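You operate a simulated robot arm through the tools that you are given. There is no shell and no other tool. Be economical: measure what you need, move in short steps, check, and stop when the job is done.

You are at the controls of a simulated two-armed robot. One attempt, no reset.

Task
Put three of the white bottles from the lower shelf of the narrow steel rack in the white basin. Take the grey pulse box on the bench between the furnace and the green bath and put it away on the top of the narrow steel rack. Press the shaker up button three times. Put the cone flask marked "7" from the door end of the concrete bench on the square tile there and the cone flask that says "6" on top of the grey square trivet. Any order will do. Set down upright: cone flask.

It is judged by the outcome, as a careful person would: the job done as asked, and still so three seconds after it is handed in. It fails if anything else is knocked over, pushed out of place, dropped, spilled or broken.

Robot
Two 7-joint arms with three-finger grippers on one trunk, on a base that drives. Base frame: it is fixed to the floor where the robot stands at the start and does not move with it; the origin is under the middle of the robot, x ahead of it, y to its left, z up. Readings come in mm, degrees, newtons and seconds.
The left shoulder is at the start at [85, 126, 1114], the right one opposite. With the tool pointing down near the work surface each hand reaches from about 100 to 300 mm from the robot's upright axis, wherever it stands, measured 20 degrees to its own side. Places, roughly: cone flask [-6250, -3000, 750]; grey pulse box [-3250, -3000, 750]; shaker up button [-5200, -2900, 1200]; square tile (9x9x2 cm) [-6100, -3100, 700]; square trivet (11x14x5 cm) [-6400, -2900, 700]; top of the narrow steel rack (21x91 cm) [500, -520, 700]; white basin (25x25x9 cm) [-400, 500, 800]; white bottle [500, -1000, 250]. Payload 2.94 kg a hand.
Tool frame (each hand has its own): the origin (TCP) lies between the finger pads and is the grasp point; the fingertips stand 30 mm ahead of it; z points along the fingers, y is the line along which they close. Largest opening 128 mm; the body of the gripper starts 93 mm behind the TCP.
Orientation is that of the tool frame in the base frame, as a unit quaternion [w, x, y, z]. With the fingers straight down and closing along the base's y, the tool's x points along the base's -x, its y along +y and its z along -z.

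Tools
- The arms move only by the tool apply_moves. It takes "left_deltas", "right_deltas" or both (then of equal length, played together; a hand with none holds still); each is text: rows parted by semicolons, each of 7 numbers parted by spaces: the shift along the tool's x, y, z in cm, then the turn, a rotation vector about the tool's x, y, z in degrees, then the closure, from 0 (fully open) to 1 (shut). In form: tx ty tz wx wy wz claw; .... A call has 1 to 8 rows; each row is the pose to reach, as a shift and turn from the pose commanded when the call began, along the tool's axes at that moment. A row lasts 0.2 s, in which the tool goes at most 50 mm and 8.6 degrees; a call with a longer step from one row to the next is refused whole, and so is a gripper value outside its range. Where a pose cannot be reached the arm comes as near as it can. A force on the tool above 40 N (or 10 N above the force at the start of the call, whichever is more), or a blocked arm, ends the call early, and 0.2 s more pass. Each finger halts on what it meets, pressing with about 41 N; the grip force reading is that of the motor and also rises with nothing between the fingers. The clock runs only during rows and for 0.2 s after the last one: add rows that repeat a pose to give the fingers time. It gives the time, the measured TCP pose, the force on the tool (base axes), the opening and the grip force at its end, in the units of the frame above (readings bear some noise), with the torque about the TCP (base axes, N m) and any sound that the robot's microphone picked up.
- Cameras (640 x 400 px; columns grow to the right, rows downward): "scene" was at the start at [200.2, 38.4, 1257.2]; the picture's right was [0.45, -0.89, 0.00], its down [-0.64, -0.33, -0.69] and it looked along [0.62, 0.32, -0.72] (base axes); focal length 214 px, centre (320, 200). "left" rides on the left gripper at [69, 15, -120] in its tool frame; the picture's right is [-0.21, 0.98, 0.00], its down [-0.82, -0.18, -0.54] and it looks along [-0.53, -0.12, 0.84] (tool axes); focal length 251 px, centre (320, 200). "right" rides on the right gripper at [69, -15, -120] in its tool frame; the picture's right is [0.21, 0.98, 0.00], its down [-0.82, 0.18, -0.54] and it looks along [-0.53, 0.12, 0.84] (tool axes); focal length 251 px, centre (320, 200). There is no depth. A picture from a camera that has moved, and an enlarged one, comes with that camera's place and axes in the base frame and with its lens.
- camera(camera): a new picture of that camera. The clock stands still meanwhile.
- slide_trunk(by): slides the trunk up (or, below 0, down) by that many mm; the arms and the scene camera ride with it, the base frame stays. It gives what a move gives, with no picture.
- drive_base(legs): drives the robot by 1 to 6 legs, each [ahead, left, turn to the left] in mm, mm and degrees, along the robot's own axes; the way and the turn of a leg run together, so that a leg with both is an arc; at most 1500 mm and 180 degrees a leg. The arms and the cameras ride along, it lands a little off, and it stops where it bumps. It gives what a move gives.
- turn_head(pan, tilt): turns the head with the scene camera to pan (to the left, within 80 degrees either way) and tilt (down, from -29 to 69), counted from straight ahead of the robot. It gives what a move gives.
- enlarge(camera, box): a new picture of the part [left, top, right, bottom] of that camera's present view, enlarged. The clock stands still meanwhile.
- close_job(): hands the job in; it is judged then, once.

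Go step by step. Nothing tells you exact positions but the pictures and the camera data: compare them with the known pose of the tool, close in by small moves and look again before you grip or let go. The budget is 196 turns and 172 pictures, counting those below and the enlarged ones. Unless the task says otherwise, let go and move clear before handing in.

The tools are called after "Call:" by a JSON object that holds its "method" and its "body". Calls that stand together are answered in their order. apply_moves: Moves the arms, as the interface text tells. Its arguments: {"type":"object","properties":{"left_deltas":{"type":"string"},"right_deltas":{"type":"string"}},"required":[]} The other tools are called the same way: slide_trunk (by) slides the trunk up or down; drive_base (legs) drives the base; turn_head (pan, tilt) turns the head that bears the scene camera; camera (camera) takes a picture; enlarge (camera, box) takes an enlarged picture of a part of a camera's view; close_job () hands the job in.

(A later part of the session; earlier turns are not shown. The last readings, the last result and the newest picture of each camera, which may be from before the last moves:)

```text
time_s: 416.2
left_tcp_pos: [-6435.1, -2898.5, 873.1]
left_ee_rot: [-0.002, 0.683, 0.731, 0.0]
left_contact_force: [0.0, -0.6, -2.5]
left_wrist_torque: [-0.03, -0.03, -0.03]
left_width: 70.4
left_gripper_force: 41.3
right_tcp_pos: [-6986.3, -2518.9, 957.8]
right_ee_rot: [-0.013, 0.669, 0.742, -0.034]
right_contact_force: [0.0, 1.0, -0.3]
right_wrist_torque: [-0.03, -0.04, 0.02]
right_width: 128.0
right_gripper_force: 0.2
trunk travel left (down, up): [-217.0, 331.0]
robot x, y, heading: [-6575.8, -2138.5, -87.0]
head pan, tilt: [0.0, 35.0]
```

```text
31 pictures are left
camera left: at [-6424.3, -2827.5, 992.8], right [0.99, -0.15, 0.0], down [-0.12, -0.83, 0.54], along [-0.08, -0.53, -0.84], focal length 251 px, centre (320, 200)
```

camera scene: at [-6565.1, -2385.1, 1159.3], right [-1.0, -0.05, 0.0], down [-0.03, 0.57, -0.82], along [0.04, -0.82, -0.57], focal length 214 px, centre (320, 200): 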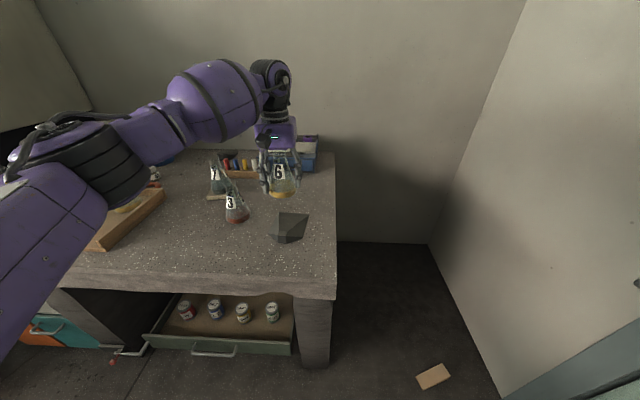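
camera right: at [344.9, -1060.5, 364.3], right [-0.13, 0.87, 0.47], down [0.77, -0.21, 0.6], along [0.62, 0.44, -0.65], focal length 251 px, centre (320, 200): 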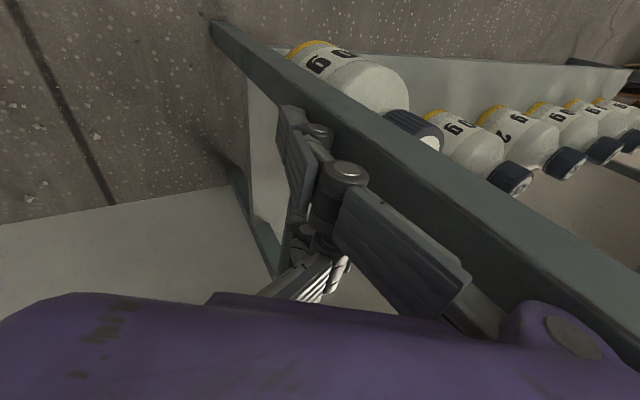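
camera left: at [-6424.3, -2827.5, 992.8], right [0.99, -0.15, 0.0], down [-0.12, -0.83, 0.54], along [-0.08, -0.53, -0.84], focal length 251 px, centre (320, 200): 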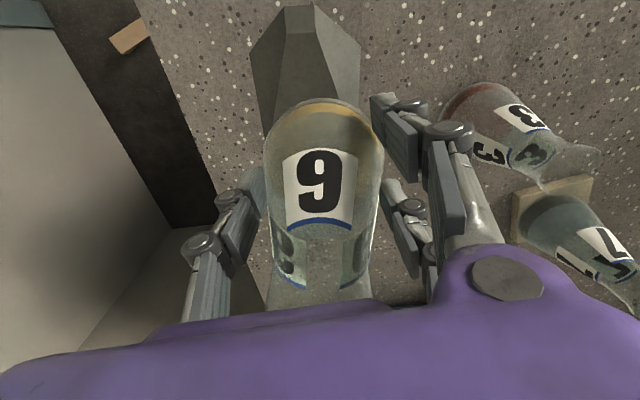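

The trivet has a flat trapezoid top at z≈750 (wide edge at the back). Best spot for the flask's centre ≈ (−6445, −2872). Align and lower partway.

Call:
{"method": "drive_base", "body": {"legs": [[-27, -9, 0]]}}

Call:
{"method": "slide_trunk", "body": {"by": -66}}

Call:
{"method": "enlarge", "body": {"camera": "scene", "box": [220, 120, 360, 240]}}

Call:
{"method": "camera", "body": {"camera": "left"}}

```text
time_s: 417.0
left_tcp_pos: [-6445.1, -2872.4, 872.2]
left_ee_rot: [-0.003, 0.683, 0.731, 0.0]
left_contact_force: [-0.1, 0.3, -2.6]
left_wrist_torque: [-0.01, -0.02, 0.0]
left_width: 70.5
left_gripper_force: 40.6
right_tcp_pos: [-6994.9, -2491.9, 957.7]
right_ee_rot: [-0.014, 0.668, 0.743, -0.033]
right_contact_force: [-0.5, -0.1, 0.0]
right_wrist_torque: [-0.04, -0.03, 0.01]
right_width: 127.8
right_gripper_force: 0.0
trunk travel left (down, up): [-217.0, 331.0]
robot x, y, heading: [-6586.3, -2113.6, -87.2]
head pan, tilt: [0.0, 35.0]
```

```text
time_s: 418.0
left_tcp_pos: [-6446.1, -2871.7, 808.1]
left_ee_rot: [-0.001, 0.683, 0.73, 0.0]
left_contact_force: [-0.8, 0.2, -2.7]
left_wrist_torque: [-0.05, 0.0, 0.02]
left_width: 70.3
left_gripper_force: 41.2
right_tcp_pos: [-6995.4, -2492.4, 892.1]
right_ee_rot: [-0.014, 0.669, 0.742, -0.033]
right_contact_force: [0.3, 0.9, 0.1]
right_wrist_torque: [0.01, 0.03, 0.0]
right_width: 128.0
right_gripper_force: 0.0
trunk travel left (down, up): [-151.0, 397.0]
robot x, y, heading: [-6588.8, -2110.5, -87.1]
head pan, tilt: [0.0, 35.0]
```

```text
3.33 times, centred on (290, 180) of scene
camera zoom: at [-6573.8, -2384.1, 1083.8], right [-1.0, -0.05, 0.0], down [-0.03, 0.57, -0.82], along [0.04, -0.82, -0.57], focal length 715 px, centre (420, 267)
```

zoom: 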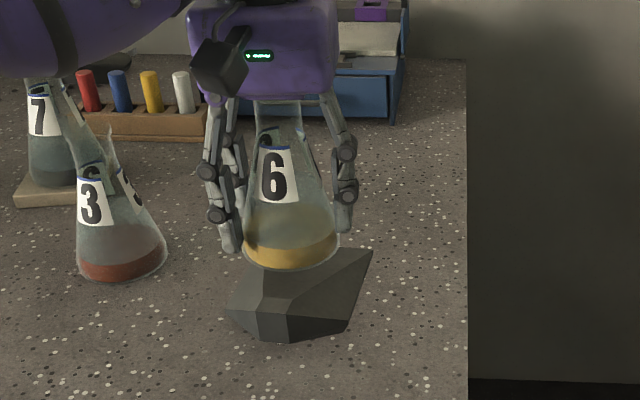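

```text
29 pictures are left
camera left: at [-6434.1, -2801.3, 927.6], right [0.99, -0.15, 0.0], down [-0.12, -0.83, 0.54], along [-0.08, -0.53, -0.84], focal length 251 px, centre (320, 200)
```

left: 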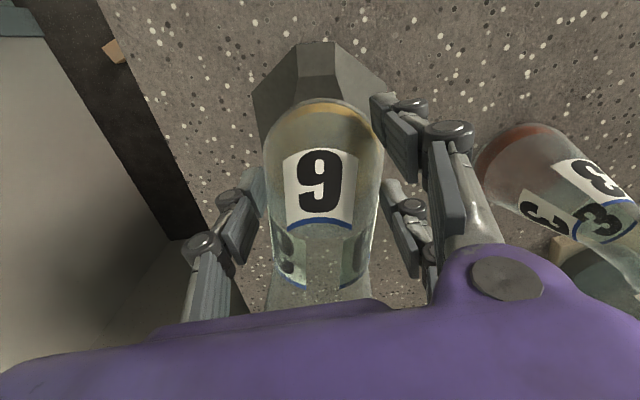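

Call:
{"method": "drive_base", "body": {"legs": [[0, -7, 0]]}}

Call:
{"method": "slide_trunk", "body": {"by": -11}}

Call:
{"method": "slide_trunk", "body": {"by": -4}}

Call:
{"method": "slide_trunk", "body": {"by": -3}}

Call:
{"method": "enlarge", "body": {"camera": "scene", "box": [220, 120, 360, 240]}}

```text
time_s: 418.8
left_tcp_pos: [-6452.7, -2873.2, 806.9]
left_ee_rot: [-0.002, 0.682, 0.731, 0.0]
left_contact_force: [0.3, 0.4, -3.5]
left_wrist_torque: [-0.01, -0.04, -0.02]
left_width: 70.3
left_gripper_force: 40.6
right_tcp_pos: [-7004.0, -2492.8, 890.7]
right_ee_rot: [-0.014, 0.669, 0.742, -0.034]
right_contact_force: [0.3, 0.2, 0.9]
right_wrist_torque: [-0.01, -0.01, 0.0]
right_width: 128.2
right_gripper_force: 0.1
trunk travel left (down, up): [-151.0, 397.0]
robot x, y, heading: [-6592.4, -2113.1, -87.3]
head pan, tilt: [0.0, 35.0]
```

```text
time_s: 419.4
left_tcp_pos: [-6452.5, -2872.9, 795.1]
left_ee_rot: [-0.002, 0.682, 0.732, -0.001]
left_contact_force: [-0.6, 1.0, -2.3]
left_wrist_torque: [-0.02, 0.0, 0.02]
left_width: 70.4
left_gripper_force: 41.2
right_tcp_pos: [-7002.2, -2493.3, 881.9]
right_ee_rot: [-0.014, 0.669, 0.743, -0.033]
right_contact_force: [1.0, -0.1, 0.1]
right_wrist_torque: [-0.03, 0.02, 0.01]
right_width: 128.1
right_gripper_force: 0.0
trunk travel left (down, up): [-140.0, 408.0]
robot x, y, heading: [-6594.7, -2115.4, -86.9]
head pan, tilt: [0.0, 35.0]
```

```text
time_s: 419.9
left_tcp_pos: [-6452.2, -2873.0, 791.4]
left_ee_rot: [-0.002, 0.682, 0.731, 0.0]
left_contact_force: [-0.5, -0.6, -1.9]
left_wrist_torque: [0.0, 0.03, -0.02]
left_width: 70.2
left_gripper_force: 40.7
right_tcp_pos: [-7001.5, -2493.2, 876.6]
right_ee_rot: [-0.014, 0.669, 0.742, -0.034]
right_contact_force: [-0.9, 0.8, 0.2]
right_wrist_torque: [-0.01, -0.02, 0.0]
right_width: 127.8
right_gripper_force: 0.0
trunk travel left (down, up): [-136.0, 412.0]
robot x, y, heading: [-6595.0, -2114.3, -87.1]
head pan, tilt: [0.0, 35.0]
```

```text
time_s: 420.4
left_tcp_pos: [-6452.2, -2874.2, 787.7]
left_ee_rot: [-0.003, 0.682, 0.731, 0.0]
left_contact_force: [0.2, 0.1, -2.9]
left_wrist_torque: [-0.03, 0.01, -0.03]
left_width: 70.2
left_gripper_force: 40.6
right_tcp_pos: [-7003.3, -2492.8, 873.2]
right_ee_rot: [-0.014, 0.669, 0.742, -0.034]
right_contact_force: [0.4, -0.2, -0.1]
right_wrist_torque: [-0.01, -0.01, 0.01]
right_width: 128.0
right_gripper_force: 0.2
trunk travel left (down, up): [-133.0, 415.0]
robot x, y, heading: [-6593.6, -2113.7, -86.8]
head pan, tilt: [0.0, 35.0]
```

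```text
3.33 times, centred on (290, 180) of scene
camera zoom: at [-6580.4, -2392.3, 1062.3], right [-1.0, -0.05, 0.0], down [-0.03, 0.57, -0.82], along [0.04, -0.82, -0.57], focal length 715 px, centre (420, 267)
```

zoom: 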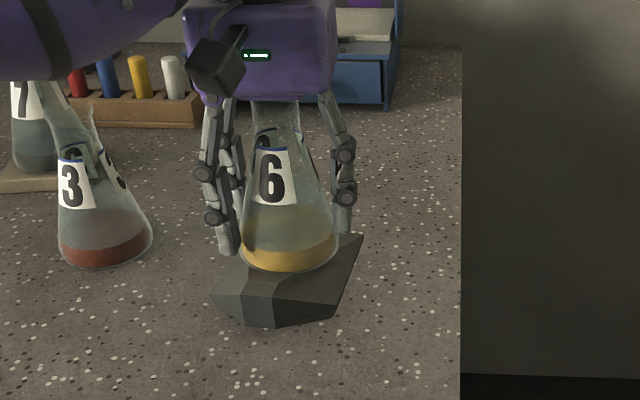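

Call:
{"method": "slide_trunk", "body": {"by": -4}}

Call:
{"method": "slide_trunk", "body": {"by": -4}}

Call:
{"method": "slide_trunk", "body": {"by": -3}}

```text
time_s: 421.0
left_tcp_pos: [-6452.5, -2872.4, 783.9]
left_ee_rot: [-0.003, 0.683, 0.731, 0.0]
left_contact_force: [-0.4, -0.5, -3.6]
left_wrist_torque: [-0.03, 0.02, -0.01]
left_width: 70.4
left_gripper_force: 41.2
right_tcp_pos: [-7002.5, -2493.1, 868.7]
right_ee_rot: [-0.014, 0.669, 0.742, -0.033]
right_contact_force: [0.2, 0.3, -0.4]
right_wrist_torque: [0.0, 0.0, -0.02]
right_width: 128.1
right_gripper_force: 0.0
trunk travel left (down, up): [-129.0, 419.0]
robot x, y, heading: [-6592.1, -2113.9, -86.9]
head pan, tilt: [0.0, 35.0]
```

```text
time_s: 421.5
left_tcp_pos: [-6452.9, -2872.5, 780.7]
left_ee_rot: [-0.002, 0.683, 0.731, 0.0]
left_contact_force: [-0.3, -0.2, -1.9]
left_wrist_torque: [-0.04, 0.0, -0.01]
left_width: 70.3
left_gripper_force: 40.9
right_tcp_pos: [-7002.5, -2491.9, 866.4]
right_ee_rot: [-0.014, 0.669, 0.742, -0.033]
right_contact_force: [-0.2, -0.8, -0.1]
right_wrist_torque: [0.0, 0.01, 0.0]
right_width: 128.0
right_gripper_force: 0.0
trunk travel left (down, up): [-125.0, 423.0]
robot x, y, heading: [-6596.1, -2112.9, -87.0]
head pan, tilt: [0.0, 35.0]
```

```text
time_s: 422.0
left_tcp_pos: [-6452.1, -2873.4, 776.5]
left_ee_rot: [-0.002, 0.682, 0.731, 0.0]
left_contact_force: [0.2, 0.4, -3.2]
left_wrist_torque: [-0.04, 0.02, -0.01]
left_width: 70.1
left_gripper_force: 40.9
right_tcp_pos: [-7003.4, -2493.3, 862.6]
right_ee_rot: [-0.015, 0.67, 0.742, -0.033]
right_contact_force: [0.5, 1.1, -0.6]
right_wrist_torque: [-0.04, 0.0, -0.03]
right_width: 128.0
right_gripper_force: 0.0
trunk travel left (down, up): [-122.0, 426.0]
robot x, y, heading: [-6596.7, -2115.3, -87.0]
head pan, tilt: [0.0, 35.0]
```

Call:
{"method": "enlarge", "body": {"camera": "scene", "box": [240, 150, 340, 230]}}

Call:
{"method": "camera", "body": {"camera": "left"}}

```text
5.00 times, centred on (290, 190) of scene
camera zoom: at [-6580.2, -2396.8, 1049.3], right [-1.0, -0.05, 0.0], down [-0.03, 0.57, -0.82], along [0.04, -0.82, -0.57], focal length 1072 px, centre (470, 250)
```

zoom: 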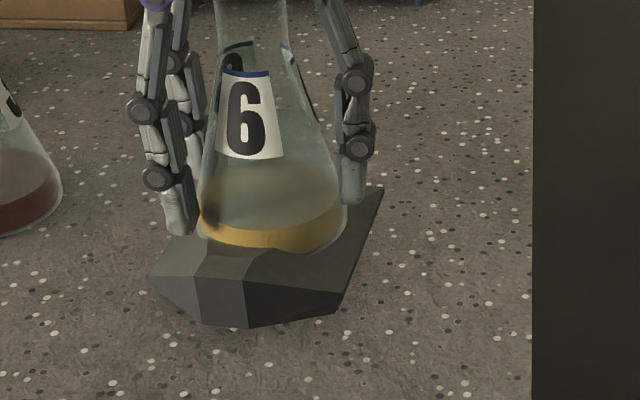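

```text
26 pictures are left
camera left: at [-6441.1, -2802.1, 897.6], right [0.99, -0.15, 0.0], down [-0.12, -0.83, 0.54], along [-0.08, -0.53, -0.84], focal length 251 px, centre (320, 200)
```

left: 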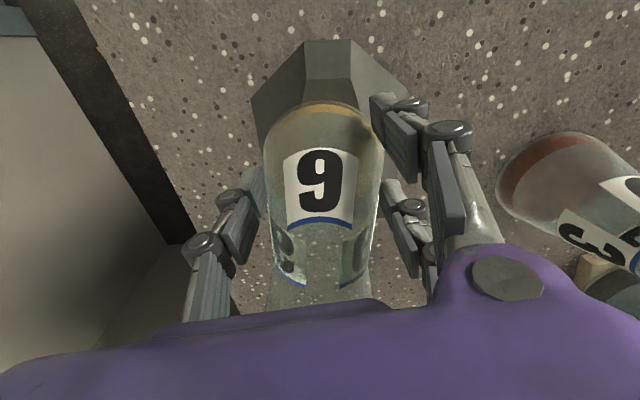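

The trivet's top is nearer z≈733, so the flask is just above it. Raise 5 mm, move 13 mm further back where the top is wider, then lower to contact.

Call:
{"method": "slide_trunk", "body": {"by": 5}}

Call:
{"method": "drive_base", "body": {"legs": [[13, 0, 0]]}}

Call:
{"method": "slide_trunk", "body": {"by": -5}}

Call:
{"method": "slide_trunk", "body": {"by": -3}}

Call:
{"method": "slide_trunk", "body": {"by": -3}}

```text
time_s: 422.6
left_tcp_pos: [-6453.1, -2873.0, 780.9]
left_ee_rot: [-0.003, 0.682, 0.731, 0.0]
left_contact_force: [0.2, 0.4, -2.7]
left_wrist_torque: [0.01, 0.01, -0.02]
left_width: 70.1
left_gripper_force: 41.0
right_tcp_pos: [-7003.7, -2493.5, 867.2]
right_ee_rot: [-0.014, 0.669, 0.742, -0.033]
right_contact_force: [-0.4, -0.4, -0.3]
right_wrist_torque: [0.02, 0.0, 0.02]
right_width: 127.9
right_gripper_force: 0.0
trunk travel left (down, up): [-127.0, 421.0]
robot x, y, heading: [-6594.4, -2113.3, -87.1]
head pan, tilt: [0.0, 35.0]
```

```text
time_s: 423.3
left_tcp_pos: [-6451.5, -2885.4, 782.6]
left_ee_rot: [-0.002, 0.681, 0.732, 0.0]
left_contact_force: [-0.4, 0.0, -3.4]
left_wrist_torque: [-0.02, 0.0, -0.01]
left_width: 70.2
left_gripper_force: 40.4
right_tcp_pos: [-7002.5, -2506.6, 867.0]
right_ee_rot: [-0.015, 0.669, 0.743, -0.033]
right_contact_force: [-0.7, 0.9, -0.2]
right_wrist_torque: [0.08, 0.0, -0.01]
right_width: 127.8
right_gripper_force: 0.1
trunk travel left (down, up): [-127.0, 421.0]
robot x, y, heading: [-6598.3, -2126.7, -87.0]
head pan, tilt: [0.0, 35.0]
```

```text
time_s: 423.9
left_tcp_pos: [-6451.0, -2885.9, 777.7]
left_ee_rot: [-0.002, 0.682, 0.731, 0.0]
left_contact_force: [-0.5, -1.1, -3.4]
left_wrist_torque: [0.04, 0.02, -0.01]
left_width: 70.1
left_gripper_force: 41.1
right_tcp_pos: [-7003.0, -2505.5, 862.4]
right_ee_rot: [-0.015, 0.669, 0.742, -0.034]
right_contact_force: [0.2, -0.3, 0.9]
right_wrist_torque: [0.0, 0.03, -0.01]
right_width: 128.1
right_gripper_force: 0.0
trunk travel left (down, up): [-122.0, 426.0]
robot x, y, heading: [-6595.4, -2124.1, -87.1]
head pan, tilt: [0.0, 35.0]
```

```text
time_s: 424.4
left_tcp_pos: [-6452.1, -2886.2, 773.7]
left_ee_rot: [-0.002, 0.682, 0.731, 0.0]
left_contact_force: [-0.3, 0.1, -3.0]
left_wrist_torque: [-0.03, 0.0, -0.01]
left_width: 69.7
left_gripper_force: 41.2
right_tcp_pos: [-7002.2, -2504.6, 859.4]
right_ee_rot: [-0.014, 0.669, 0.742, -0.034]
right_contact_force: [0.6, -0.4, -0.2]
right_wrist_torque: [-0.05, -0.02, 0.0]
right_width: 128.0
right_gripper_force: 0.0
trunk travel left (down, up): [-119.0, 429.0]
robot x, y, heading: [-6592.2, -2125.5, -87.1]
head pan, tilt: [0.0, 35.0]
```

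```text
time_s: 424.9
left_tcp_pos: [-6451.1, -2885.3, 772.4]
left_ee_rot: [-0.002, 0.682, 0.731, 0.0]
left_contact_force: [0.6, 0.4, -2.7]
left_wrist_torque: [0.0, 0.0, 0.02]
left_width: 70.2
left_gripper_force: 41.5
right_tcp_pos: [-7001.7, -2506.3, 855.9]
right_ee_rot: [-0.014, 0.669, 0.743, -0.033]
right_contact_force: [-0.3, 0.0, -0.3]
right_wrist_torque: [0.01, -0.01, -0.01]
right_width: 127.8
right_gripper_force: 0.0
trunk travel left (down, up): [-116.0, 432.0]
robot x, y, heading: [-6592.9, -2127.8, -86.9]
head pan, tilt: [0.0, 35.0]
```

Call:
{"method": "slide_trunk", "body": {"by": -4}}

Call:
{"method": "slide_trunk", "body": {"by": -4}}

Call:
{"method": "enlarge", "body": {"camera": "scene", "box": [240, 150, 340, 230]}}

```text
time_s: 425.4
left_tcp_pos: [-6451.5, -2885.5, 767.3]
left_ee_rot: [-0.002, 0.682, 0.731, 0.0]
left_contact_force: [-0.8, 0.0, -1.8]
left_wrist_torque: [0.03, 0.02, 0.0]
left_width: 69.8
left_gripper_force: 41.0
right_tcp_pos: [-7003.5, -2505.1, 852.0]
right_ee_rot: [-0.014, 0.669, 0.743, -0.034]
right_contact_force: [0.5, 0.1, 1.3]
right_wrist_torque: [-0.02, -0.02, -0.03]
right_width: 127.9
right_gripper_force: 0.1
trunk travel left (down, up): [-112.0, 436.0]
robot x, y, heading: [-6589.5, -2126.9, -86.9]
head pan, tilt: [0.0, 35.0]
```

```text
time_s: 426.0
left_tcp_pos: [-6451.8, -2886.0, 767.3]
left_ee_rot: [-0.001, 0.682, 0.731, -0.003]
left_contact_force: [2.0, -1.4, 13.1]
left_wrist_torque: [0.04, 0.41, 0.05]
left_width: 69.9
left_gripper_force: 41.4
right_tcp_pos: [-7001.8, -2506.0, 848.7]
right_ee_rot: [-0.014, 0.669, 0.743, -0.033]
right_contact_force: [-0.4, 1.0, -0.7]
right_wrist_torque: [-0.02, 0.04, 0.03]
right_width: 127.7
right_gripper_force: 0.1
trunk travel left (down, up): [-108.0, 440.0]
robot x, y, heading: [-6591.6, -2124.1, -87.2]
head pan, tilt: [0.0, 35.0]
```

```text
5.00 times, centred on (290, 190) of scene
camera zoom: at [-6579.3, -2414.3, 1033.4], right [-1.0, -0.05, 0.0], down [-0.03, 0.57, -0.82], along [0.04, -0.82, -0.57], focal length 1072 px, centre (470, 250)
```

zoom: 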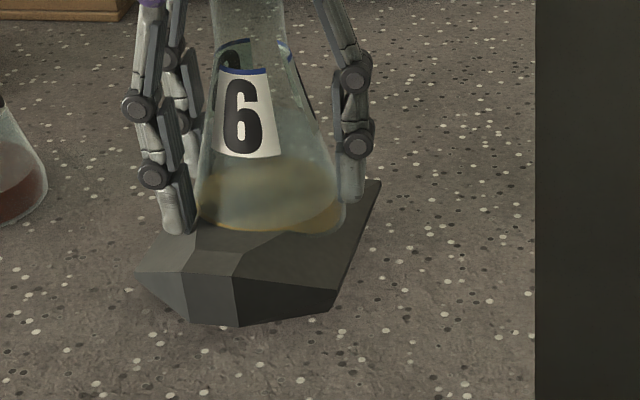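

Contact at about 25 mm above the bench — the flask's base is on the trivet. Relieve and release slowly.

Call:
{"method": "slide_trunk", "body": {"by": 2}}

Call:
{"method": "apply_moves", "body": {"left_deltas": "0 0 0 0 0 0 0.45; 0 0 0 0 0 0 0.43; 0 0 0 0 0 0 0.41; 0 0 0 0 0 0 0.4; 0 0 0 0 0 0 0.4"}}

Call:
{"method": "enlarge", "body": {"camera": "scene", "box": [240, 150, 340, 230]}}

```text
time_s: 426.5
left_tcp_pos: [-6451.1, -2885.0, 765.8]
left_ee_rot: [-0.001, 0.682, 0.732, -0.001]
left_contact_force: [0.3, -4.7, 12.3]
left_wrist_torque: [-0.21, 0.41, 0.16]
left_width: 69.9
left_gripper_force: 41.0
right_tcp_pos: [-7003.3, -2505.3, 850.2]
right_ee_rot: [-0.014, 0.669, 0.742, -0.032]
right_contact_force: [0.0, 0.0, 0.3]
right_wrist_torque: [0.01, -0.01, 0.01]
right_width: 128.1
right_gripper_force: 0.1
trunk travel left (down, up): [-110.0, 438.0]
robot x, y, heading: [-6595.8, -2125.1, -87.2]
head pan, tilt: [0.0, 35.0]
```

```text
time_s: 427.7
left_tcp_pos: [-6451.4, -2886.0, 766.3]
left_ee_rot: [-0.003, 0.682, 0.732, 0.0]
left_contact_force: [-0.3, -0.3, -0.1]
left_wrist_torque: [0.0, 0.0, -0.02]
left_width: 76.7
left_gripper_force: 0.0
right_tcp_pos: [-7002.7, -2506.7, 850.8]
right_ee_rot: [-0.014, 0.669, 0.742, -0.033]
right_contact_force: [-0.5, -0.8, 0.0]
right_wrist_torque: [-0.01, 0.0, 0.02]
right_width: 128.1
right_gripper_force: 0.1
trunk travel left (down, up): [-110.0, 438.0]
robot x, y, heading: [-6594.0, -2121.7, -87.2]
head pan, tilt: [0.0, 35.0]
```

```text
5.00 times, centred on (290, 190) of scene
camera zoom: at [-6579.3, -2414.5, 1035.3], right [-1.0, -0.05, 0.0], down [-0.03, 0.57, -0.82], along [0.04, -0.82, -0.57], focal length 1072 px, centre (470, 250)
```

zoom: 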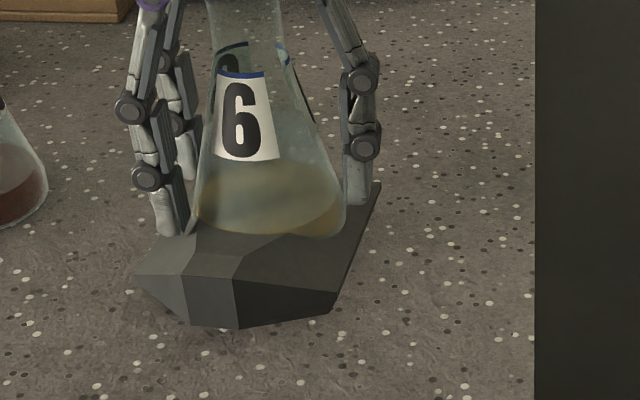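

It stands free. Open fully enough and raise.

Call:
{"method": "apply_moves", "body": {"left_deltas": "0 0 0 0 0 0 0.35; 0 0 0 0 0 0 0.3; 0 0 0 0 0 0 0.22; 0 0 0 0 0 0 0.22"}}

Call:
{"method": "slide_trunk", "body": {"by": 130}}

Call:
{"method": "camera", "body": {"camera": "left"}}

```text
time_s: 428.7
left_tcp_pos: [-6452.2, -2884.7, 765.0]
left_ee_rot: [-0.002, 0.682, 0.731, 0.0]
left_contact_force: [-0.7, 0.5, 0.7]
left_wrist_torque: [0.0, -0.02, -0.03]
left_width: 100.0
left_gripper_force: 0.1
right_tcp_pos: [-7003.1, -2506.7, 851.6]
right_ee_rot: [-0.014, 0.669, 0.742, -0.034]
right_contact_force: [0.6, -0.4, 1.3]
right_wrist_torque: [0.03, 0.02, -0.03]
right_width: 127.9
right_gripper_force: 0.0
trunk travel left (down, up): [-110.0, 438.0]
robot x, y, heading: [-6590.8, -2126.3, -87.1]
head pan, tilt: [0.0, 35.0]
```

```text
time_s: 430.3
left_tcp_pos: [-6450.8, -2885.4, 894.1]
left_ee_rot: [-0.004, 0.682, 0.731, 0.001]
left_contact_force: [-0.2, 0.6, 0.0]
left_wrist_torque: [0.04, -0.01, 0.03]
left_width: 99.6
left_gripper_force: 0.2
right_tcp_pos: [-7001.7, -2506.8, 981.0]
right_ee_rot: [-0.014, 0.669, 0.743, -0.032]
right_contact_force: [-0.5, 0.5, -0.1]
right_wrist_torque: [0.01, -0.03, 0.01]
right_width: 128.1
right_gripper_force: 0.0
trunk travel left (down, up): [-240.0, 308.0]
robot x, y, heading: [-6597.7, -2125.0, -87.1]
head pan, tilt: [0.0, 35.0]
```

```text
23 pictures are left
camera left: at [-6440.3, -2815.3, 1014.7], right [0.99, -0.15, 0.0], down [-0.12, -0.83, 0.54], along [-0.08, -0.53, -0.84], focal length 251 px, centre (320, 200)
```

left: 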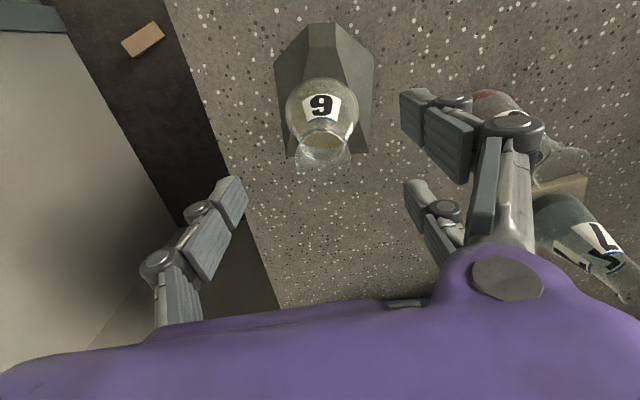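

Flask 6 stands on the trivet. Next the shaker: its ▲ (up) button triangulates to about (−5177, −2896, 1218). Back off, raise the trunk, close and pitch the left hand to press with a fingertip, then drive there.

Call:
{"method": "drive_base", "body": {"legs": [[-380, 0, 0], [0, 0, -2.9], [0, 1165, 0]]}}

Call:
{"method": "slide_trunk", "body": {"by": 300}}

Call:
{"method": "apply_moves", "body": {"left_deltas": "1.8 1 -1 0 -6.9 0 0.4; 3.6 2 -2 0 -13.8 0 0.7; 5.4 3 -2 0 -20.7 0 1; 7.2 4 -2 0 -27.6 0 1; 9 5 -2 0 -34.5 0 1; 11 6 -2 0 -41.4 0 1; 13 7 -2 0 -48.3 0 1; 15 8 -2 0 -55 0 1"}}

Call:
{"method": "camera", "body": {"camera": "left"}}

```text
time_s: 443.1
left_tcp_pos: [-5340.7, -2501.6, 895.3]
left_ee_rot: [-0.003, 0.695, 0.719, 0.001]
left_contact_force: [0.8, -0.6, -0.2]
left_wrist_torque: [-0.01, -0.04, -0.04]
left_width: 99.7
left_gripper_force: 0.1
right_tcp_pos: [-5876.5, -2102.3, 980.9]
right_ee_rot: [-0.014, 0.682, 0.73, -0.033]
right_contact_force: [0.2, -0.6, 0.7]
right_wrist_torque: [0.01, 0.02, -0.02]
right_width: 127.8
right_gripper_force: 0.0
trunk travel left (down, up): [-240.0, 308.0]
robot x, y, heading: [-5451.7, -1735.8, -89.1]
head pan, tilt: [0.0, 35.0]
```

```text
time_s: 446.1
left_tcp_pos: [-5341.3, -2472.4, 1349.3]
left_ee_rot: [0.072, 0.691, 0.715, -0.072]
left_contact_force: [0.0, 0.4, 0.2]
left_wrist_torque: [-0.01, 0.02, 0.04]
left_width: 99.7
left_gripper_force: 0.2
right_tcp_pos: [-5877.5, -2104.5, 1280.6]
right_ee_rot: [-0.015, 0.682, 0.731, -0.032]
right_contact_force: [0.0, 0.2, -1.7]
right_wrist_torque: [0.01, 0.0, 0.0]
right_width: 128.2
right_gripper_force: 0.1
trunk travel left (down, up): [-540.0, 8.0]
robot x, y, heading: [-5455.4, -1739.9, -89.0]
head pan, tilt: [0.0, 35.0]
```

```text
time_s: 447.9
left_tcp_pos: [-5266.3, -2318.8, 1339.8]
left_ee_rot: [0.393, 0.579, 0.6, -0.387]
left_contact_force: [0.0, 0.4, -0.2]
left_wrist_torque: [0.02, 0.0, 0.0]
left_width: 0.2
left_gripper_force: 3.4
right_tcp_pos: [-5876.8, -2101.2, 1280.3]
right_ee_rot: [-0.014, 0.682, 0.73, -0.034]
right_contact_force: [-0.2, 0.2, 1.1]
right_wrist_torque: [-0.02, 0.02, -0.03]
right_width: 128.0
right_gripper_force: 0.1
trunk travel left (down, up): [-540.0, 8.0]
robot x, y, heading: [-5455.0, -1734.7, -89.5]
head pan, tilt: [0.0, 35.0]
```

```text
22 pictures are left
camera left: at [-5254.9, -2179.5, 1324.1], right [0.98, -0.05, 0.19], down [-0.18, 0.17, 0.97], along [-0.08, -0.98, 0.16], focal length 251 px, centre (320, 200)
```

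left: 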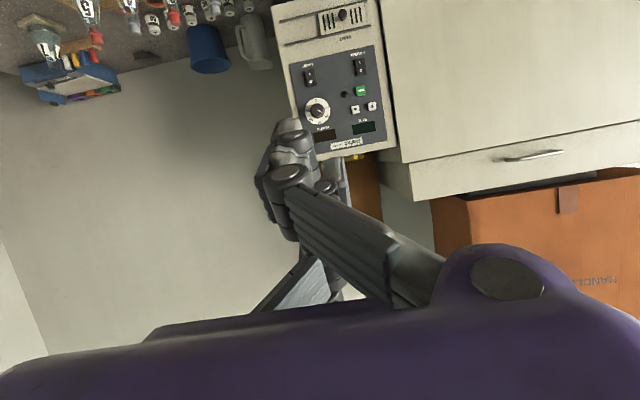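

Call:
{"method": "enlarge", "body": {"camera": "left", "box": [280, 30, 400, 160]}}

```text
3.08 times, centred on (340, 95) of left
camera zoom: at [-5254.9, -2179.5, 1324.1], right [0.98, -0.05, 0.19], down [-0.18, 0.17, 0.97], along [-0.08, -0.98, 0.16], focal length 774 px, centre (258, 523)
```

zoom: 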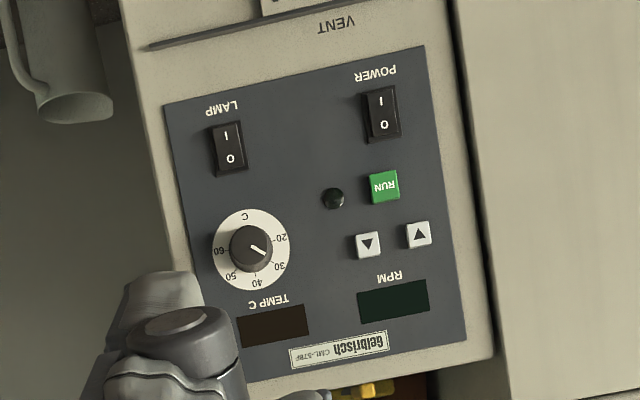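

The real ▲ is the left one in this inverted view, at ≈(−5172, −2896, 1214). Shift the hand 10 cm left on the arm, drive in to 50 mm short, lower, and check.

Call:
{"method": "apply_moves", "body": {"left_deltas": "0 3.5 0 0 0 0 1; 0 7 0 0 0 0 1; 0 10 0 0 0 0 1; 0 10 0 0 0 0 1"}}

Call:
{"method": "drive_base", "body": {"legs": [[300, -16, 0]]}}

Call:
{"method": "slide_trunk", "body": {"by": -145}}

Call:
{"method": "camera", "body": {"camera": "left"}}

```text
time_s: 448.9
left_tcp_pos: [-5167.5, -2315.8, 1337.9]
left_ee_rot: [0.393, 0.58, 0.601, -0.385]
left_contact_force: [-0.6, -0.5, 0.2]
left_wrist_torque: [-0.01, 0.01, -0.02]
left_width: 0.0
left_gripper_force: 3.0
right_tcp_pos: [-5877.9, -2103.9, 1280.4]
right_ee_rot: [-0.015, 0.682, 0.73, -0.032]
right_contact_force: [1.0, 0.2, -0.7]
right_wrist_torque: [0.02, 0.01, -0.02]
right_width: 127.6
right_gripper_force: 0.0
trunk travel left (down, up): [-540.0, 8.0]
robot x, y, heading: [-5455.4, -1739.3, -89.2]
head pan, tilt: [0.0, 35.0]
```

```text
time_s: 450.9
left_tcp_pos: [-5181.7, -2610.7, 1338.6]
left_ee_rot: [0.394, 0.579, 0.601, -0.386]
left_contact_force: [-0.6, -0.1, 0.3]
left_wrist_torque: [-0.03, -0.01, -0.02]
left_width: 0.1
left_gripper_force: 3.3
right_tcp_pos: [-5890.5, -2395.3, 1282.2]
right_ee_rot: [-0.014, 0.683, 0.73, -0.033]
right_contact_force: [0.0, 0.3, -0.1]
right_wrist_torque: [0.01, 0.01, 0.0]
right_width: 127.9
right_gripper_force: 0.1
trunk travel left (down, up): [-540.0, 8.0]
robot x, y, heading: [-5468.2, -2032.6, -89.4]
head pan, tilt: [0.0, 35.0]
```

```text
time_s: 452.6
left_tcp_pos: [-5181.7, -2611.7, 1193.9]
left_ee_rot: [0.393, 0.58, 0.6, -0.386]
left_contact_force: [0.7, 0.3, 0.6]
left_wrist_torque: [-0.03, 0.01, -0.02]
left_width: 0.0
left_gripper_force: 2.9
right_tcp_pos: [-5890.3, -2397.1, 1135.3]
right_ee_rot: [-0.014, 0.682, 0.731, -0.034]
right_contact_force: [-0.8, 0.5, -0.5]
right_wrist_torque: [0.01, 0.04, -0.02]
right_width: 128.0
right_gripper_force: 0.0
trunk travel left (down, up): [-395.0, 153.0]
robot x, y, heading: [-5469.5, -2035.5, -89.4]
head pan, tilt: [0.0, 35.0]
```

```text
20 pictures are left
camera left: at [-5169.6, -2472.1, 1177.6], right [0.98, -0.06, 0.19], down [-0.18, 0.17, 0.97], along [-0.09, -0.98, 0.16], focal length 251 px, centre (320, 200)
```

left: 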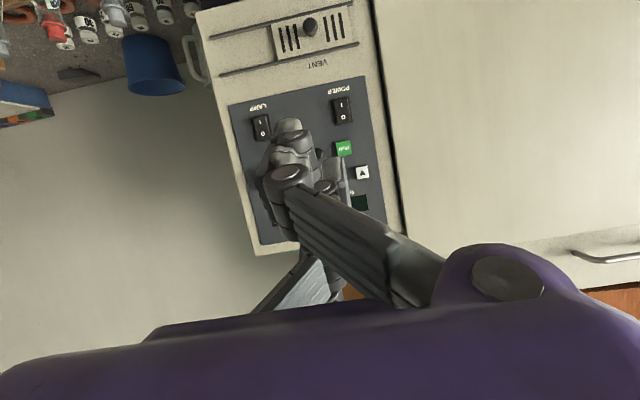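

Aligned. Advance 215 mm and look before pressing.

Call:
{"method": "drive_base", "body": {"legs": [[215, 0, 0]]}}

Call:
{"method": "camera", "body": {"camera": "left"}}

Call:
{"method": "camera", "body": {"camera": "scene"}}

```text
time_s: 454.3
left_tcp_pos: [-5178.8, -2827.6, 1193.6]
left_ee_rot: [0.392, 0.581, 0.6, -0.385]
left_contact_force: [-0.6, 0.7, -0.2]
left_wrist_torque: [0.0, -0.05, 0.02]
left_width: 0.0
left_gripper_force: 2.7
right_tcp_pos: [-5889.1, -2612.3, 1135.7]
right_ee_rot: [-0.014, 0.684, 0.729, -0.034]
right_contact_force: [-0.4, -0.2, -0.1]
right_wrist_torque: [0.03, 0.0, 0.01]
right_width: 127.8
right_gripper_force: 0.0
trunk travel left (down, up): [-395.0, 153.0]
robot x, y, heading: [-5462.0, -2248.0, -89.4]
head pan, tilt: [0.0, 35.0]
```

```text
19 pictures are left
camera left: at [-5167.2, -2687.5, 1177.4], right [0.98, -0.06, 0.19], down [-0.18, 0.17, 0.97], along [-0.09, -0.98, 0.16], focal length 251 px, centre (320, 200)
```

left: 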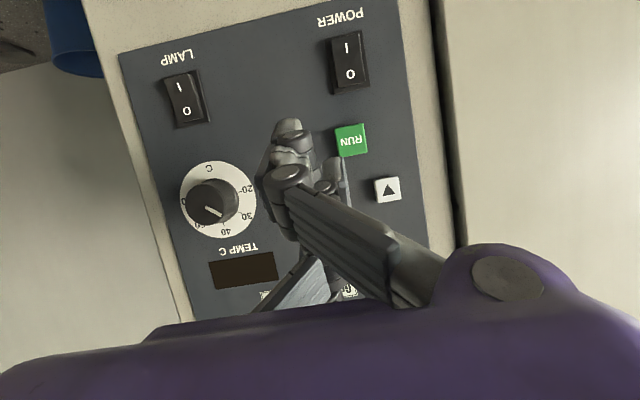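

```text
18 pictures are left
camera scene: at [-5463.1, -2446.7, 1339.3], right [-1.0, -0.01, 0.0], down [-0.01, 0.57, -0.82], along [0.01, -0.82, -0.57], focal length 214 px, centre (320, 200)
```

scene: 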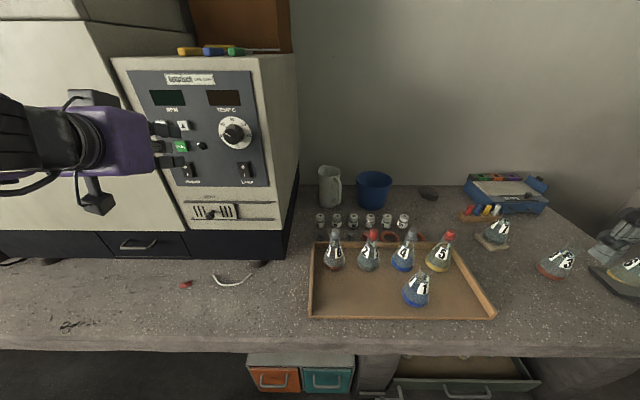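

Call:
{"method": "enlarge", "body": {"camera": "scene", "box": [130, 90, 230, 190]}}

```text
4.00 times, centred on (180, 140) of scene
camera zoom: at [-5463.1, -2446.7, 1339.3], right [-1.0, -0.01, 0.0], down [-0.01, 0.57, -0.82], along [0.01, -0.82, -0.57], focal length 858 px, centre (880, 440)
```

zoom: 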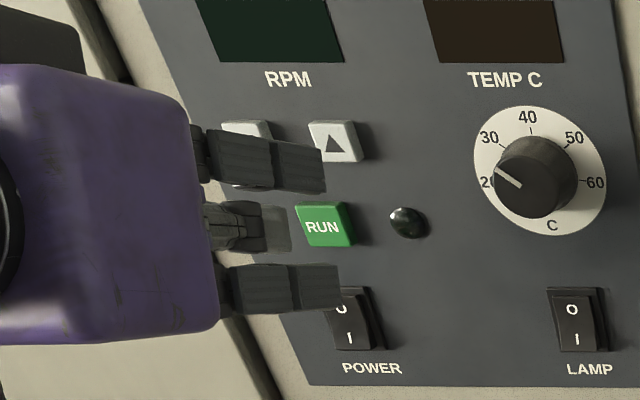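

The upper finger will meet ▲ squarely. Press: advance in small steps and read the force.

Call:
{"method": "apply_moves", "body": {"left_deltas": "-0.6 0.3 1.4 0 0 0 1; -0.78 0.3 1.84 0 0 0 1; -0.9 0.3 2.1 0 0 0 1; -1.0 0.3 2.35 0 0 0 1; -1.0 0.3 2.35 0 0 0 1"}}

```text
time_s: 455.5
left_tcp_pos: [-5176.1, -2852.2, 1194.7]
left_ee_rot: [0.393, 0.581, 0.6, -0.385]
left_contact_force: [-0.2, -0.2, 0.7]
left_wrist_torque: [0.04, 0.01, -0.03]
left_width: 0.1
left_gripper_force: 3.2
right_tcp_pos: [-5887.8, -2610.8, 1135.6]
right_ee_rot: [-0.014, 0.683, 0.729, -0.034]
right_contact_force: [0.4, -0.6, 0.2]
right_wrist_torque: [-0.01, -0.01, -0.03]
right_width: 128.0
right_gripper_force: 0.0
trunk travel left (down, up): [-395.0, 153.0]
robot x, y, heading: [-5463.8, -2244.5, -89.5]
head pan, tilt: [0.0, 35.0]
```

Call:
{"method": "apply_moves", "body": {"left_deltas": "-0.1 0 0.25 0 0 0 1; -0.2 0 0.46 0 0 0 1; -0.27 0 0.64 0 0 0 1; -0.31 0 0.74 0 0 0 1; -0.31 0 0.74 0 0 0 1"}}

Call:
{"method": "enlarge", "body": {"camera": "scene", "box": [130, 90, 230, 190]}}

```text
time_s: 456.7
left_tcp_pos: [-5174.2, -2860.9, 1192.9]
left_ee_rot: [0.394, 0.579, 0.601, -0.385]
left_contact_force: [0.1, -0.1, 0.1]
left_wrist_torque: [0.02, -0.03, -0.01]
left_width: 0.0
left_gripper_force: 2.5
right_tcp_pos: [-5887.7, -2611.7, 1136.1]
right_ee_rot: [-0.014, 0.683, 0.73, -0.033]
right_contact_force: [0.3, 0.3, 0.8]
right_wrist_torque: [-0.02, 0.0, 0.0]
right_width: 127.8
right_gripper_force: 0.1
trunk travel left (down, up): [-395.0, 153.0]
robot x, y, heading: [-5465.6, -2250.9, -89.1]
head pan, tilt: [0.0, 35.0]
```

```text
4.00 times, centred on (180, 140) of scene
camera zoom: at [-5463.1, -2446.6, 1339.3], right [-1.0, -0.01, 0.0], down [-0.01, 0.57, -0.82], along [0.01, -0.82, -0.57], focal length 858 px, centre (880, 440)
```

zoom: 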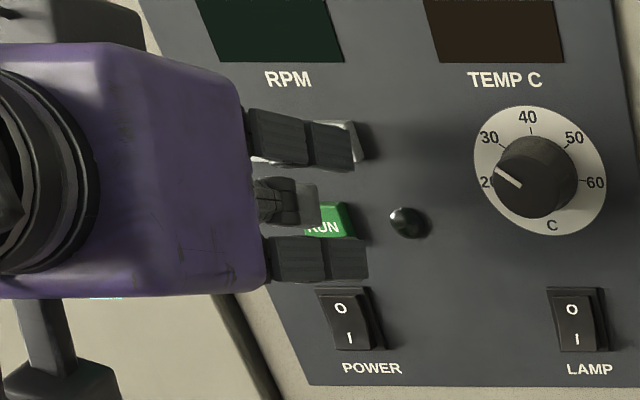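

Call:
{"method": "apply_moves", "body": {"left_deltas": "-0.08 0 0.18 0 0 0 1; -0.16 0 0.37 0 0 0 1; -0.2 0 0.46 0 0 0 1; -0.2 0 0.46 0 0 0 1"}}

Call:
{"method": "apply_moves", "body": {"left_deltas": "-0.08 0 0.18 0 0 0 1; -0.12 0 0.28 0 0 0 1; -0.16 0 0.37 0 0 0 1; -0.16 0 0.37 0 0 0 1"}}

```text
time_s: 457.7
left_tcp_pos: [-5173.4, -2865.4, 1193.0]
left_ee_rot: [0.393, 0.581, 0.6, -0.385]
left_contact_force: [0.8, 0.1, 0.1]
left_wrist_torque: [-0.01, -0.01, -0.03]
left_width: 0.0
left_gripper_force: 3.1
right_tcp_pos: [-5888.1, -2611.6, 1134.4]
right_ee_rot: [-0.014, 0.683, 0.729, -0.033]
right_contact_force: [-0.4, 0.0, 0.6]
right_wrist_torque: [-0.01, 0.03, -0.02]
right_width: 128.0
right_gripper_force: 0.1
trunk travel left (down, up): [-395.0, 153.0]
robot x, y, heading: [-5468.4, -2248.1, -89.1]
head pan, tilt: [0.0, 35.0]
```

```text
time_s: 458.7
left_tcp_pos: [-5173.9, -2869.1, 1193.6]
left_ee_rot: [0.394, 0.58, 0.6, -0.385]
left_contact_force: [1.2, 2.4, 0.8]
left_wrist_torque: [-0.07, 0.04, -0.03]
left_width: 0.1
left_gripper_force: 3.0
right_tcp_pos: [-5887.6, -2610.9, 1136.2]
right_ee_rot: [-0.015, 0.682, 0.73, -0.033]
right_contact_force: [0.2, 0.0, -0.6]
right_wrist_torque: [-0.04, 0.0, -0.03]
right_width: 128.2
right_gripper_force: 0.1
trunk travel left (down, up): [-395.0, 153.0]
robot x, y, heading: [-5465.8, -2244.5, -89.2]
head pan, tilt: [0.0, 35.0]
heard: click
```

A click, with the force at the upper fingertip: first press. Release and press a second time.

Call:
{"method": "apply_moves", "body": {"left_deltas": "0.2 0 -0.46 0 0 0 1; 0.39 0 -0.92 0 0 0 1; 0.39 0 -0.92 0 0 0 1"}}

Call:
{"method": "enlarge", "body": {"camera": "scene", "box": [130, 80, 250, 190]}}

Call:
{"method": "apply_moves", "body": {"left_deltas": "-0.2 0 0.46 0 0 0 1; -0.31 0 0.74 0 0 0 1; -0.39 0 0.92 0 0 0 1; -0.39 0 0.92 0 0 0 1"}}

```text
time_s: 459.5
left_tcp_pos: [-5175.2, -2859.2, 1194.2]
left_ee_rot: [0.393, 0.58, 0.6, -0.386]
left_contact_force: [-0.3, -0.3, 0.1]
left_wrist_torque: [0.01, -0.03, 0.02]
left_width: 0.0
left_gripper_force: 2.9
right_tcp_pos: [-5888.7, -2612.2, 1135.3]
right_ee_rot: [-0.015, 0.683, 0.729, -0.033]
right_contact_force: [-0.5, -0.3, -0.2]
right_wrist_torque: [0.02, 0.01, 0.04]
right_width: 128.0
right_gripper_force: 0.1
trunk travel left (down, up): [-395.0, 153.0]
robot x, y, heading: [-5467.8, -2249.9, -89.3]
head pan, tilt: [0.0, 35.0]
```

```text
3.64 times, centred on (190, 135) of scene
camera zoom: at [-5463.0, -2447.0, 1339.2], right [-1.0, -0.01, 0.0], down [-0.01, 0.57, -0.82], along [0.01, -0.82, -0.57], focal length 780 px, centre (793, 436)
```

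zoom: 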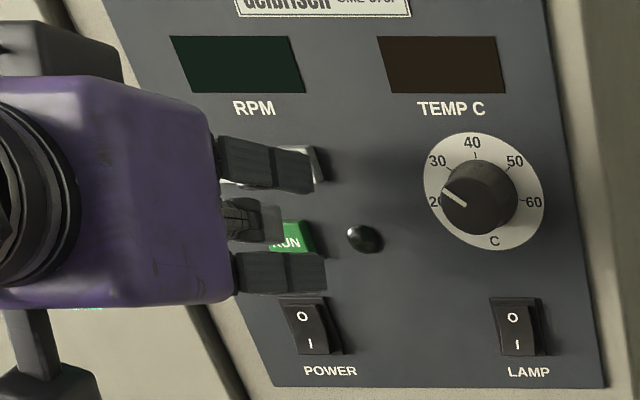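

```text
time_s: 460.5
left_tcp_pos: [-5174.7, -2869.4, 1194.1]
left_ee_rot: [0.392, 0.581, 0.6, -0.385]
left_contact_force: [0.9, 1.4, 0.1]
left_wrist_torque: [-0.1, -0.02, -0.02]
left_width: 0.0
left_gripper_force: 2.8
right_tcp_pos: [-5887.6, -2611.3, 1136.1]
right_ee_rot: [-0.014, 0.682, 0.73, -0.033]
right_contact_force: [-0.2, -0.1, 0.9]
right_wrist_torque: [0.03, 0.04, -0.01]
right_width: 127.9
right_gripper_force: 0.1
trunk travel left (down, up): [-395.0, 153.0]
robot x, y, heading: [-5467.8, -2247.7, -89.7]
head pan, tilt: [0.0, 35.0]
heard: click
```

Second click. Release, press a third time, and release.

Call:
{"method": "apply_moves", "body": {"left_deltas": "0.2 0 -0.46 0 0 0 1; 0.39 0 -0.92 0 0 0 1; 0.39 0 -0.92 0 0 0 1"}}

Call:
{"method": "apply_moves", "body": {"left_deltas": "-0.2 0 0.46 0 0 0 1; -0.31 0 0.74 0 0 0 1; -0.39 0 0.92 0 0 0 1; -0.39 0 0.92 0 0 0 1"}}

Call:
{"method": "apply_moves", "body": {"left_deltas": "0.39 0 -0.92 0 0 0 1; 0.8 0 -1.9 0 0 0 1; 1.6 0 -3.7 0 0 0 1"}}

```text
time_s: 461.3
left_tcp_pos: [-5174.7, -2859.6, 1194.8]
left_ee_rot: [0.393, 0.58, 0.6, -0.386]
left_contact_force: [-0.1, -0.7, -0.2]
left_wrist_torque: [-0.04, 0.03, -0.02]
left_width: 0.0
left_gripper_force: 3.0
right_tcp_pos: [-5888.6, -2611.7, 1134.9]
right_ee_rot: [-0.014, 0.683, 0.73, -0.034]
right_contact_force: [-0.5, -0.7, -0.4]
right_wrist_torque: [0.05, -0.04, 0.03]
right_width: 128.1
right_gripper_force: 0.0
trunk travel left (down, up): [-395.0, 153.0]
robot x, y, heading: [-5464.2, -2248.0, -89.4]
head pan, tilt: [0.0, 35.0]
```

```text
time_s: 462.3
left_tcp_pos: [-5174.5, -2868.7, 1194.3]
left_ee_rot: [0.393, 0.58, 0.6, -0.386]
left_contact_force: [0.1, 1.8, 0.1]
left_wrist_torque: [-0.03, 0.0, -0.03]
left_width: 0.0
left_gripper_force: 3.3
right_tcp_pos: [-5887.5, -2611.1, 1135.6]
right_ee_rot: [-0.014, 0.683, 0.729, -0.033]
right_contact_force: [1.0, 0.6, 0.0]
right_wrist_torque: [0.02, 0.01, 0.01]
right_width: 128.0
right_gripper_force: 0.2
trunk travel left (down, up): [-395.0, 153.0]
robot x, y, heading: [-5464.4, -2244.5, -89.3]
head pan, tilt: [0.0, 35.0]
heard: click
```

```text
time_s: 463.1
left_tcp_pos: [-5175.0, -2825.9, 1195.3]
left_ee_rot: [0.394, 0.579, 0.6, -0.386]
left_contact_force: [-0.2, 0.5, -0.1]
left_wrist_torque: [-0.04, -0.02, -0.02]
left_width: 0.0
left_gripper_force: 3.1
right_tcp_pos: [-5888.6, -2609.9, 1135.2]
right_ee_rot: [-0.014, 0.683, 0.73, -0.033]
right_contact_force: [0.2, 0.1, 0.9]
right_wrist_torque: [-0.05, -0.01, 0.0]
right_width: 128.1
right_gripper_force: 0.0
trunk travel left (down, up): [-395.0, 153.0]
robot x, y, heading: [-5464.6, -2243.4, -89.2]
head pan, tilt: [0.0, 35.0]
```

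Three clicks, up button done. Now to the grey pulse box near x≈−3250: back out, pass the floor items, and approach.

Call:
{"method": "drive_base", "body": {"legs": [[-850, 0, -0.8], [0, 790, 0], [0, 780, 0], [600, 0, 0]]}}

Call:
{"method": "turn_head", "body": {"pan": 30, "tilt": 25}}

Call:
{"method": "camera", "body": {"camera": "scene"}}

```text
time_s: 480.7
left_tcp_pos: [-3656.2, -1983.5, 1194.0]
left_ee_rot: [0.39, 0.584, 0.597, -0.388]
left_contact_force: [-0.4, 0.7, -0.1]
left_wrist_torque: [0.04, 0.01, -0.02]
left_width: 0.1
left_gripper_force: 2.7
right_tcp_pos: [-4366.9, -1758.1, 1137.1]
right_ee_rot: [-0.015, 0.686, 0.726, -0.033]
right_contact_force: [0.4, -0.7, 0.2]
right_wrist_torque: [-0.01, 0.02, 0.03]
right_width: 128.1
right_gripper_force: 0.0
trunk travel left (down, up): [-395.0, 153.0]
robot x, y, heading: [-3939.3, -1400.1, -90.0]
head pan, tilt: [0.0, 35.0]
stopped in leg 3: the robot was blocked; the commanded pose is now the measured one
```

```text
time_s: 481.7
left_tcp_pos: [-3656.6, -1984.3, 1195.1]
left_ee_rot: [0.391, 0.584, 0.597, -0.387]
left_contact_force: [-0.1, 0.4, -1.1]
left_wrist_torque: [0.0, 0.03, -0.05]
left_width: 0.1
left_gripper_force: 3.0
right_tcp_pos: [-4368.4, -1758.1, 1135.8]
right_ee_rot: [-0.014, 0.688, 0.725, -0.033]
right_contact_force: [0.2, 0.7, -0.1]
right_wrist_torque: [0.0, 0.03, 0.01]
right_width: 128.2
right_gripper_force: 0.1
trunk travel left (down, up): [-395.0, 153.0]
robot x, y, heading: [-3943.4, -1401.3, -90.0]
head pan, tilt: [30.0, 25.0]
```

```text
14 pictures are left
camera scene: at [-3894.3, -1590.4, 1355.0], right [-0.87, -0.5, 0.0], down [-0.21, 0.37, -0.91], along [0.45, -0.79, -0.42], focal length 214 px, centre (320, 200)
```

scene: 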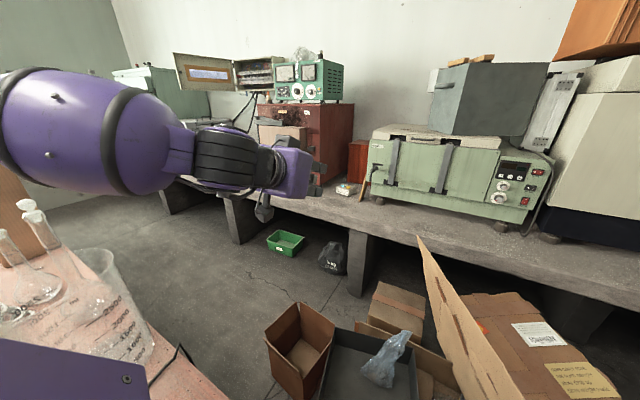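

The base touched the island and cartons block this side, so I'll go back round through the main aisle and enter along the bench from the other end. First retract the left hand.

Call:
{"method": "drive_base", "body": {"legs": [[0, -80, 0], [820, 0, 0]]}}

```text
time_s: 484.2
left_tcp_pos: [-3737.0, -2087.3, 1191.5]
left_ee_rot: [0.391, 0.584, 0.598, -0.386]
left_contact_force: [0.4, -2.1, -0.3]
left_wrist_torque: [0.02, 0.0, 0.01]
left_width: 0.0
left_gripper_force: 3.5
right_tcp_pos: [-4447.1, -1863.8, 1135.0]
right_ee_rot: [-0.017, 0.686, 0.727, -0.031]
right_contact_force: [0.1, -0.9, -0.6]
right_wrist_torque: [0.14, 0.02, -0.02]
right_width: 127.8
right_gripper_force: 0.0
trunk travel left (down, up): [-395.0, 153.0]
robot x, y, heading: [-4020.1, -1499.5, -90.3]
head pan, tilt: [30.0, 25.0]
stopped in leg 2: the robot was blocked; the commanded pose is now the measured one
```

I sent the wrong sign and bumped something after 100 mm; back off and check what it was.

Call:
{"method": "drive_base", "body": {"legs": [[-250, 0, 0]]}}

Call:
{"method": "turn_head", "body": {"pan": 0, "tilt": 55}}

Call:
{"method": "camera", "body": {"camera": "scene"}}

Call:
{"method": "apply_moves", "body": {"left_deltas": "1.1 1.6 -2.65 0 8.4 0 1; 2.2 3.2 -5.3 0 16.8 0 1; 3.3 4.8 -7.95 0 25.2 0 1; 4.4 6.4 -10.6 0 33.6 0 1; 5.5 8 -13.25 0 42 0 1; 6.6 9.6 -15.9 0 50.4 0 1; 7.7 11.2 -18.55 0 58.8 0 1; 8.8 12.8 -21.2 0 67 0 1"}}

```text
time_s: 486.0
left_tcp_pos: [-3738.1, -1836.7, 1195.0]
left_ee_rot: [0.39, 0.585, 0.596, -0.388]
left_contact_force: [-0.6, -0.6, 0.3]
left_wrist_torque: [0.02, 0.02, -0.02]
left_width: 0.1
left_gripper_force: 2.8
right_tcp_pos: [-4448.4, -1608.6, 1135.2]
right_ee_rot: [-0.014, 0.689, 0.724, -0.033]
right_contact_force: [-0.1, -0.2, 0.2]
right_wrist_torque: [0.0, -0.01, 0.0]
right_width: 128.1
right_gripper_force: 0.1
trunk travel left (down, up): [-395.0, 153.0]
robot x, y, heading: [-4020.1, -1252.6, -90.3]
head pan, tilt: [30.0, 25.0]
```

```text
time_s: 486.9
left_tcp_pos: [-3738.9, -1835.1, 1194.6]
left_ee_rot: [0.39, 0.584, 0.597, -0.388]
left_contact_force: [-0.8, 0.1, 0.7]
left_wrist_torque: [0.0, 0.0, -0.01]
left_width: 0.0
left_gripper_force: 2.7
right_tcp_pos: [-4450.2, -1609.4, 1136.1]
right_ee_rot: [-0.015, 0.689, 0.724, -0.033]
right_contact_force: [-0.9, -0.7, 0.7]
right_wrist_torque: [-0.01, -0.01, -0.03]
right_width: 128.2
right_gripper_force: 0.1
trunk travel left (down, up): [-395.0, 153.0]
robot x, y, heading: [-4020.9, -1250.6, -90.2]
head pan, tilt: [0.0, 55.0]
```

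```text
13 pictures are left
camera scene: at [-4021.4, -1434.4, 1311.1], right [-1.0, 0.0, 0.0], down [0.0, 0.82, -0.57], along [0.0, -0.57, -0.82], focal length 214 px, centre (320, 200)
```

scene: 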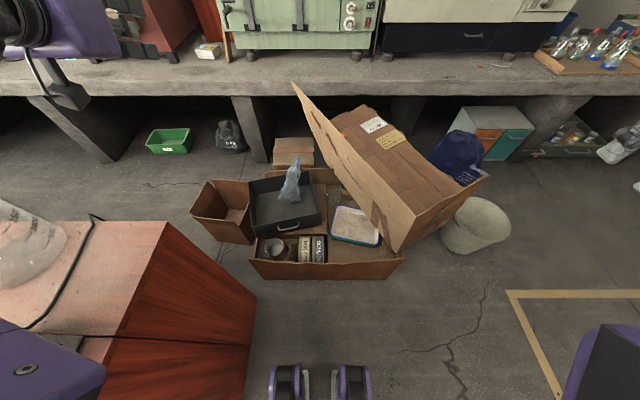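

```text
time_s: 488.7
left_tcp_pos: [-3615.8, -1606.6, 1196.2]
left_ee_rot: [-0.004, 0.702, 0.712, 0.0]
left_contact_force: [-0.1, 0.9, 1.1]
left_wrist_torque: [-0.01, 0.05, -0.01]
left_width: 0.1
left_gripper_force: 3.1
right_tcp_pos: [-4449.3, -1608.4, 1135.8]
right_ee_rot: [-0.015, 0.688, 0.725, -0.033]
right_contact_force: [-0.4, -0.4, 0.2]
right_wrist_torque: [-0.01, 0.0, 0.01]
right_width: 127.9
right_gripper_force: 0.0
trunk travel left (down, up): [-395.0, 153.0]
robot x, y, heading: [-4020.9, -1247.2, -90.1]
head pan, tilt: [0.0, 55.0]
```

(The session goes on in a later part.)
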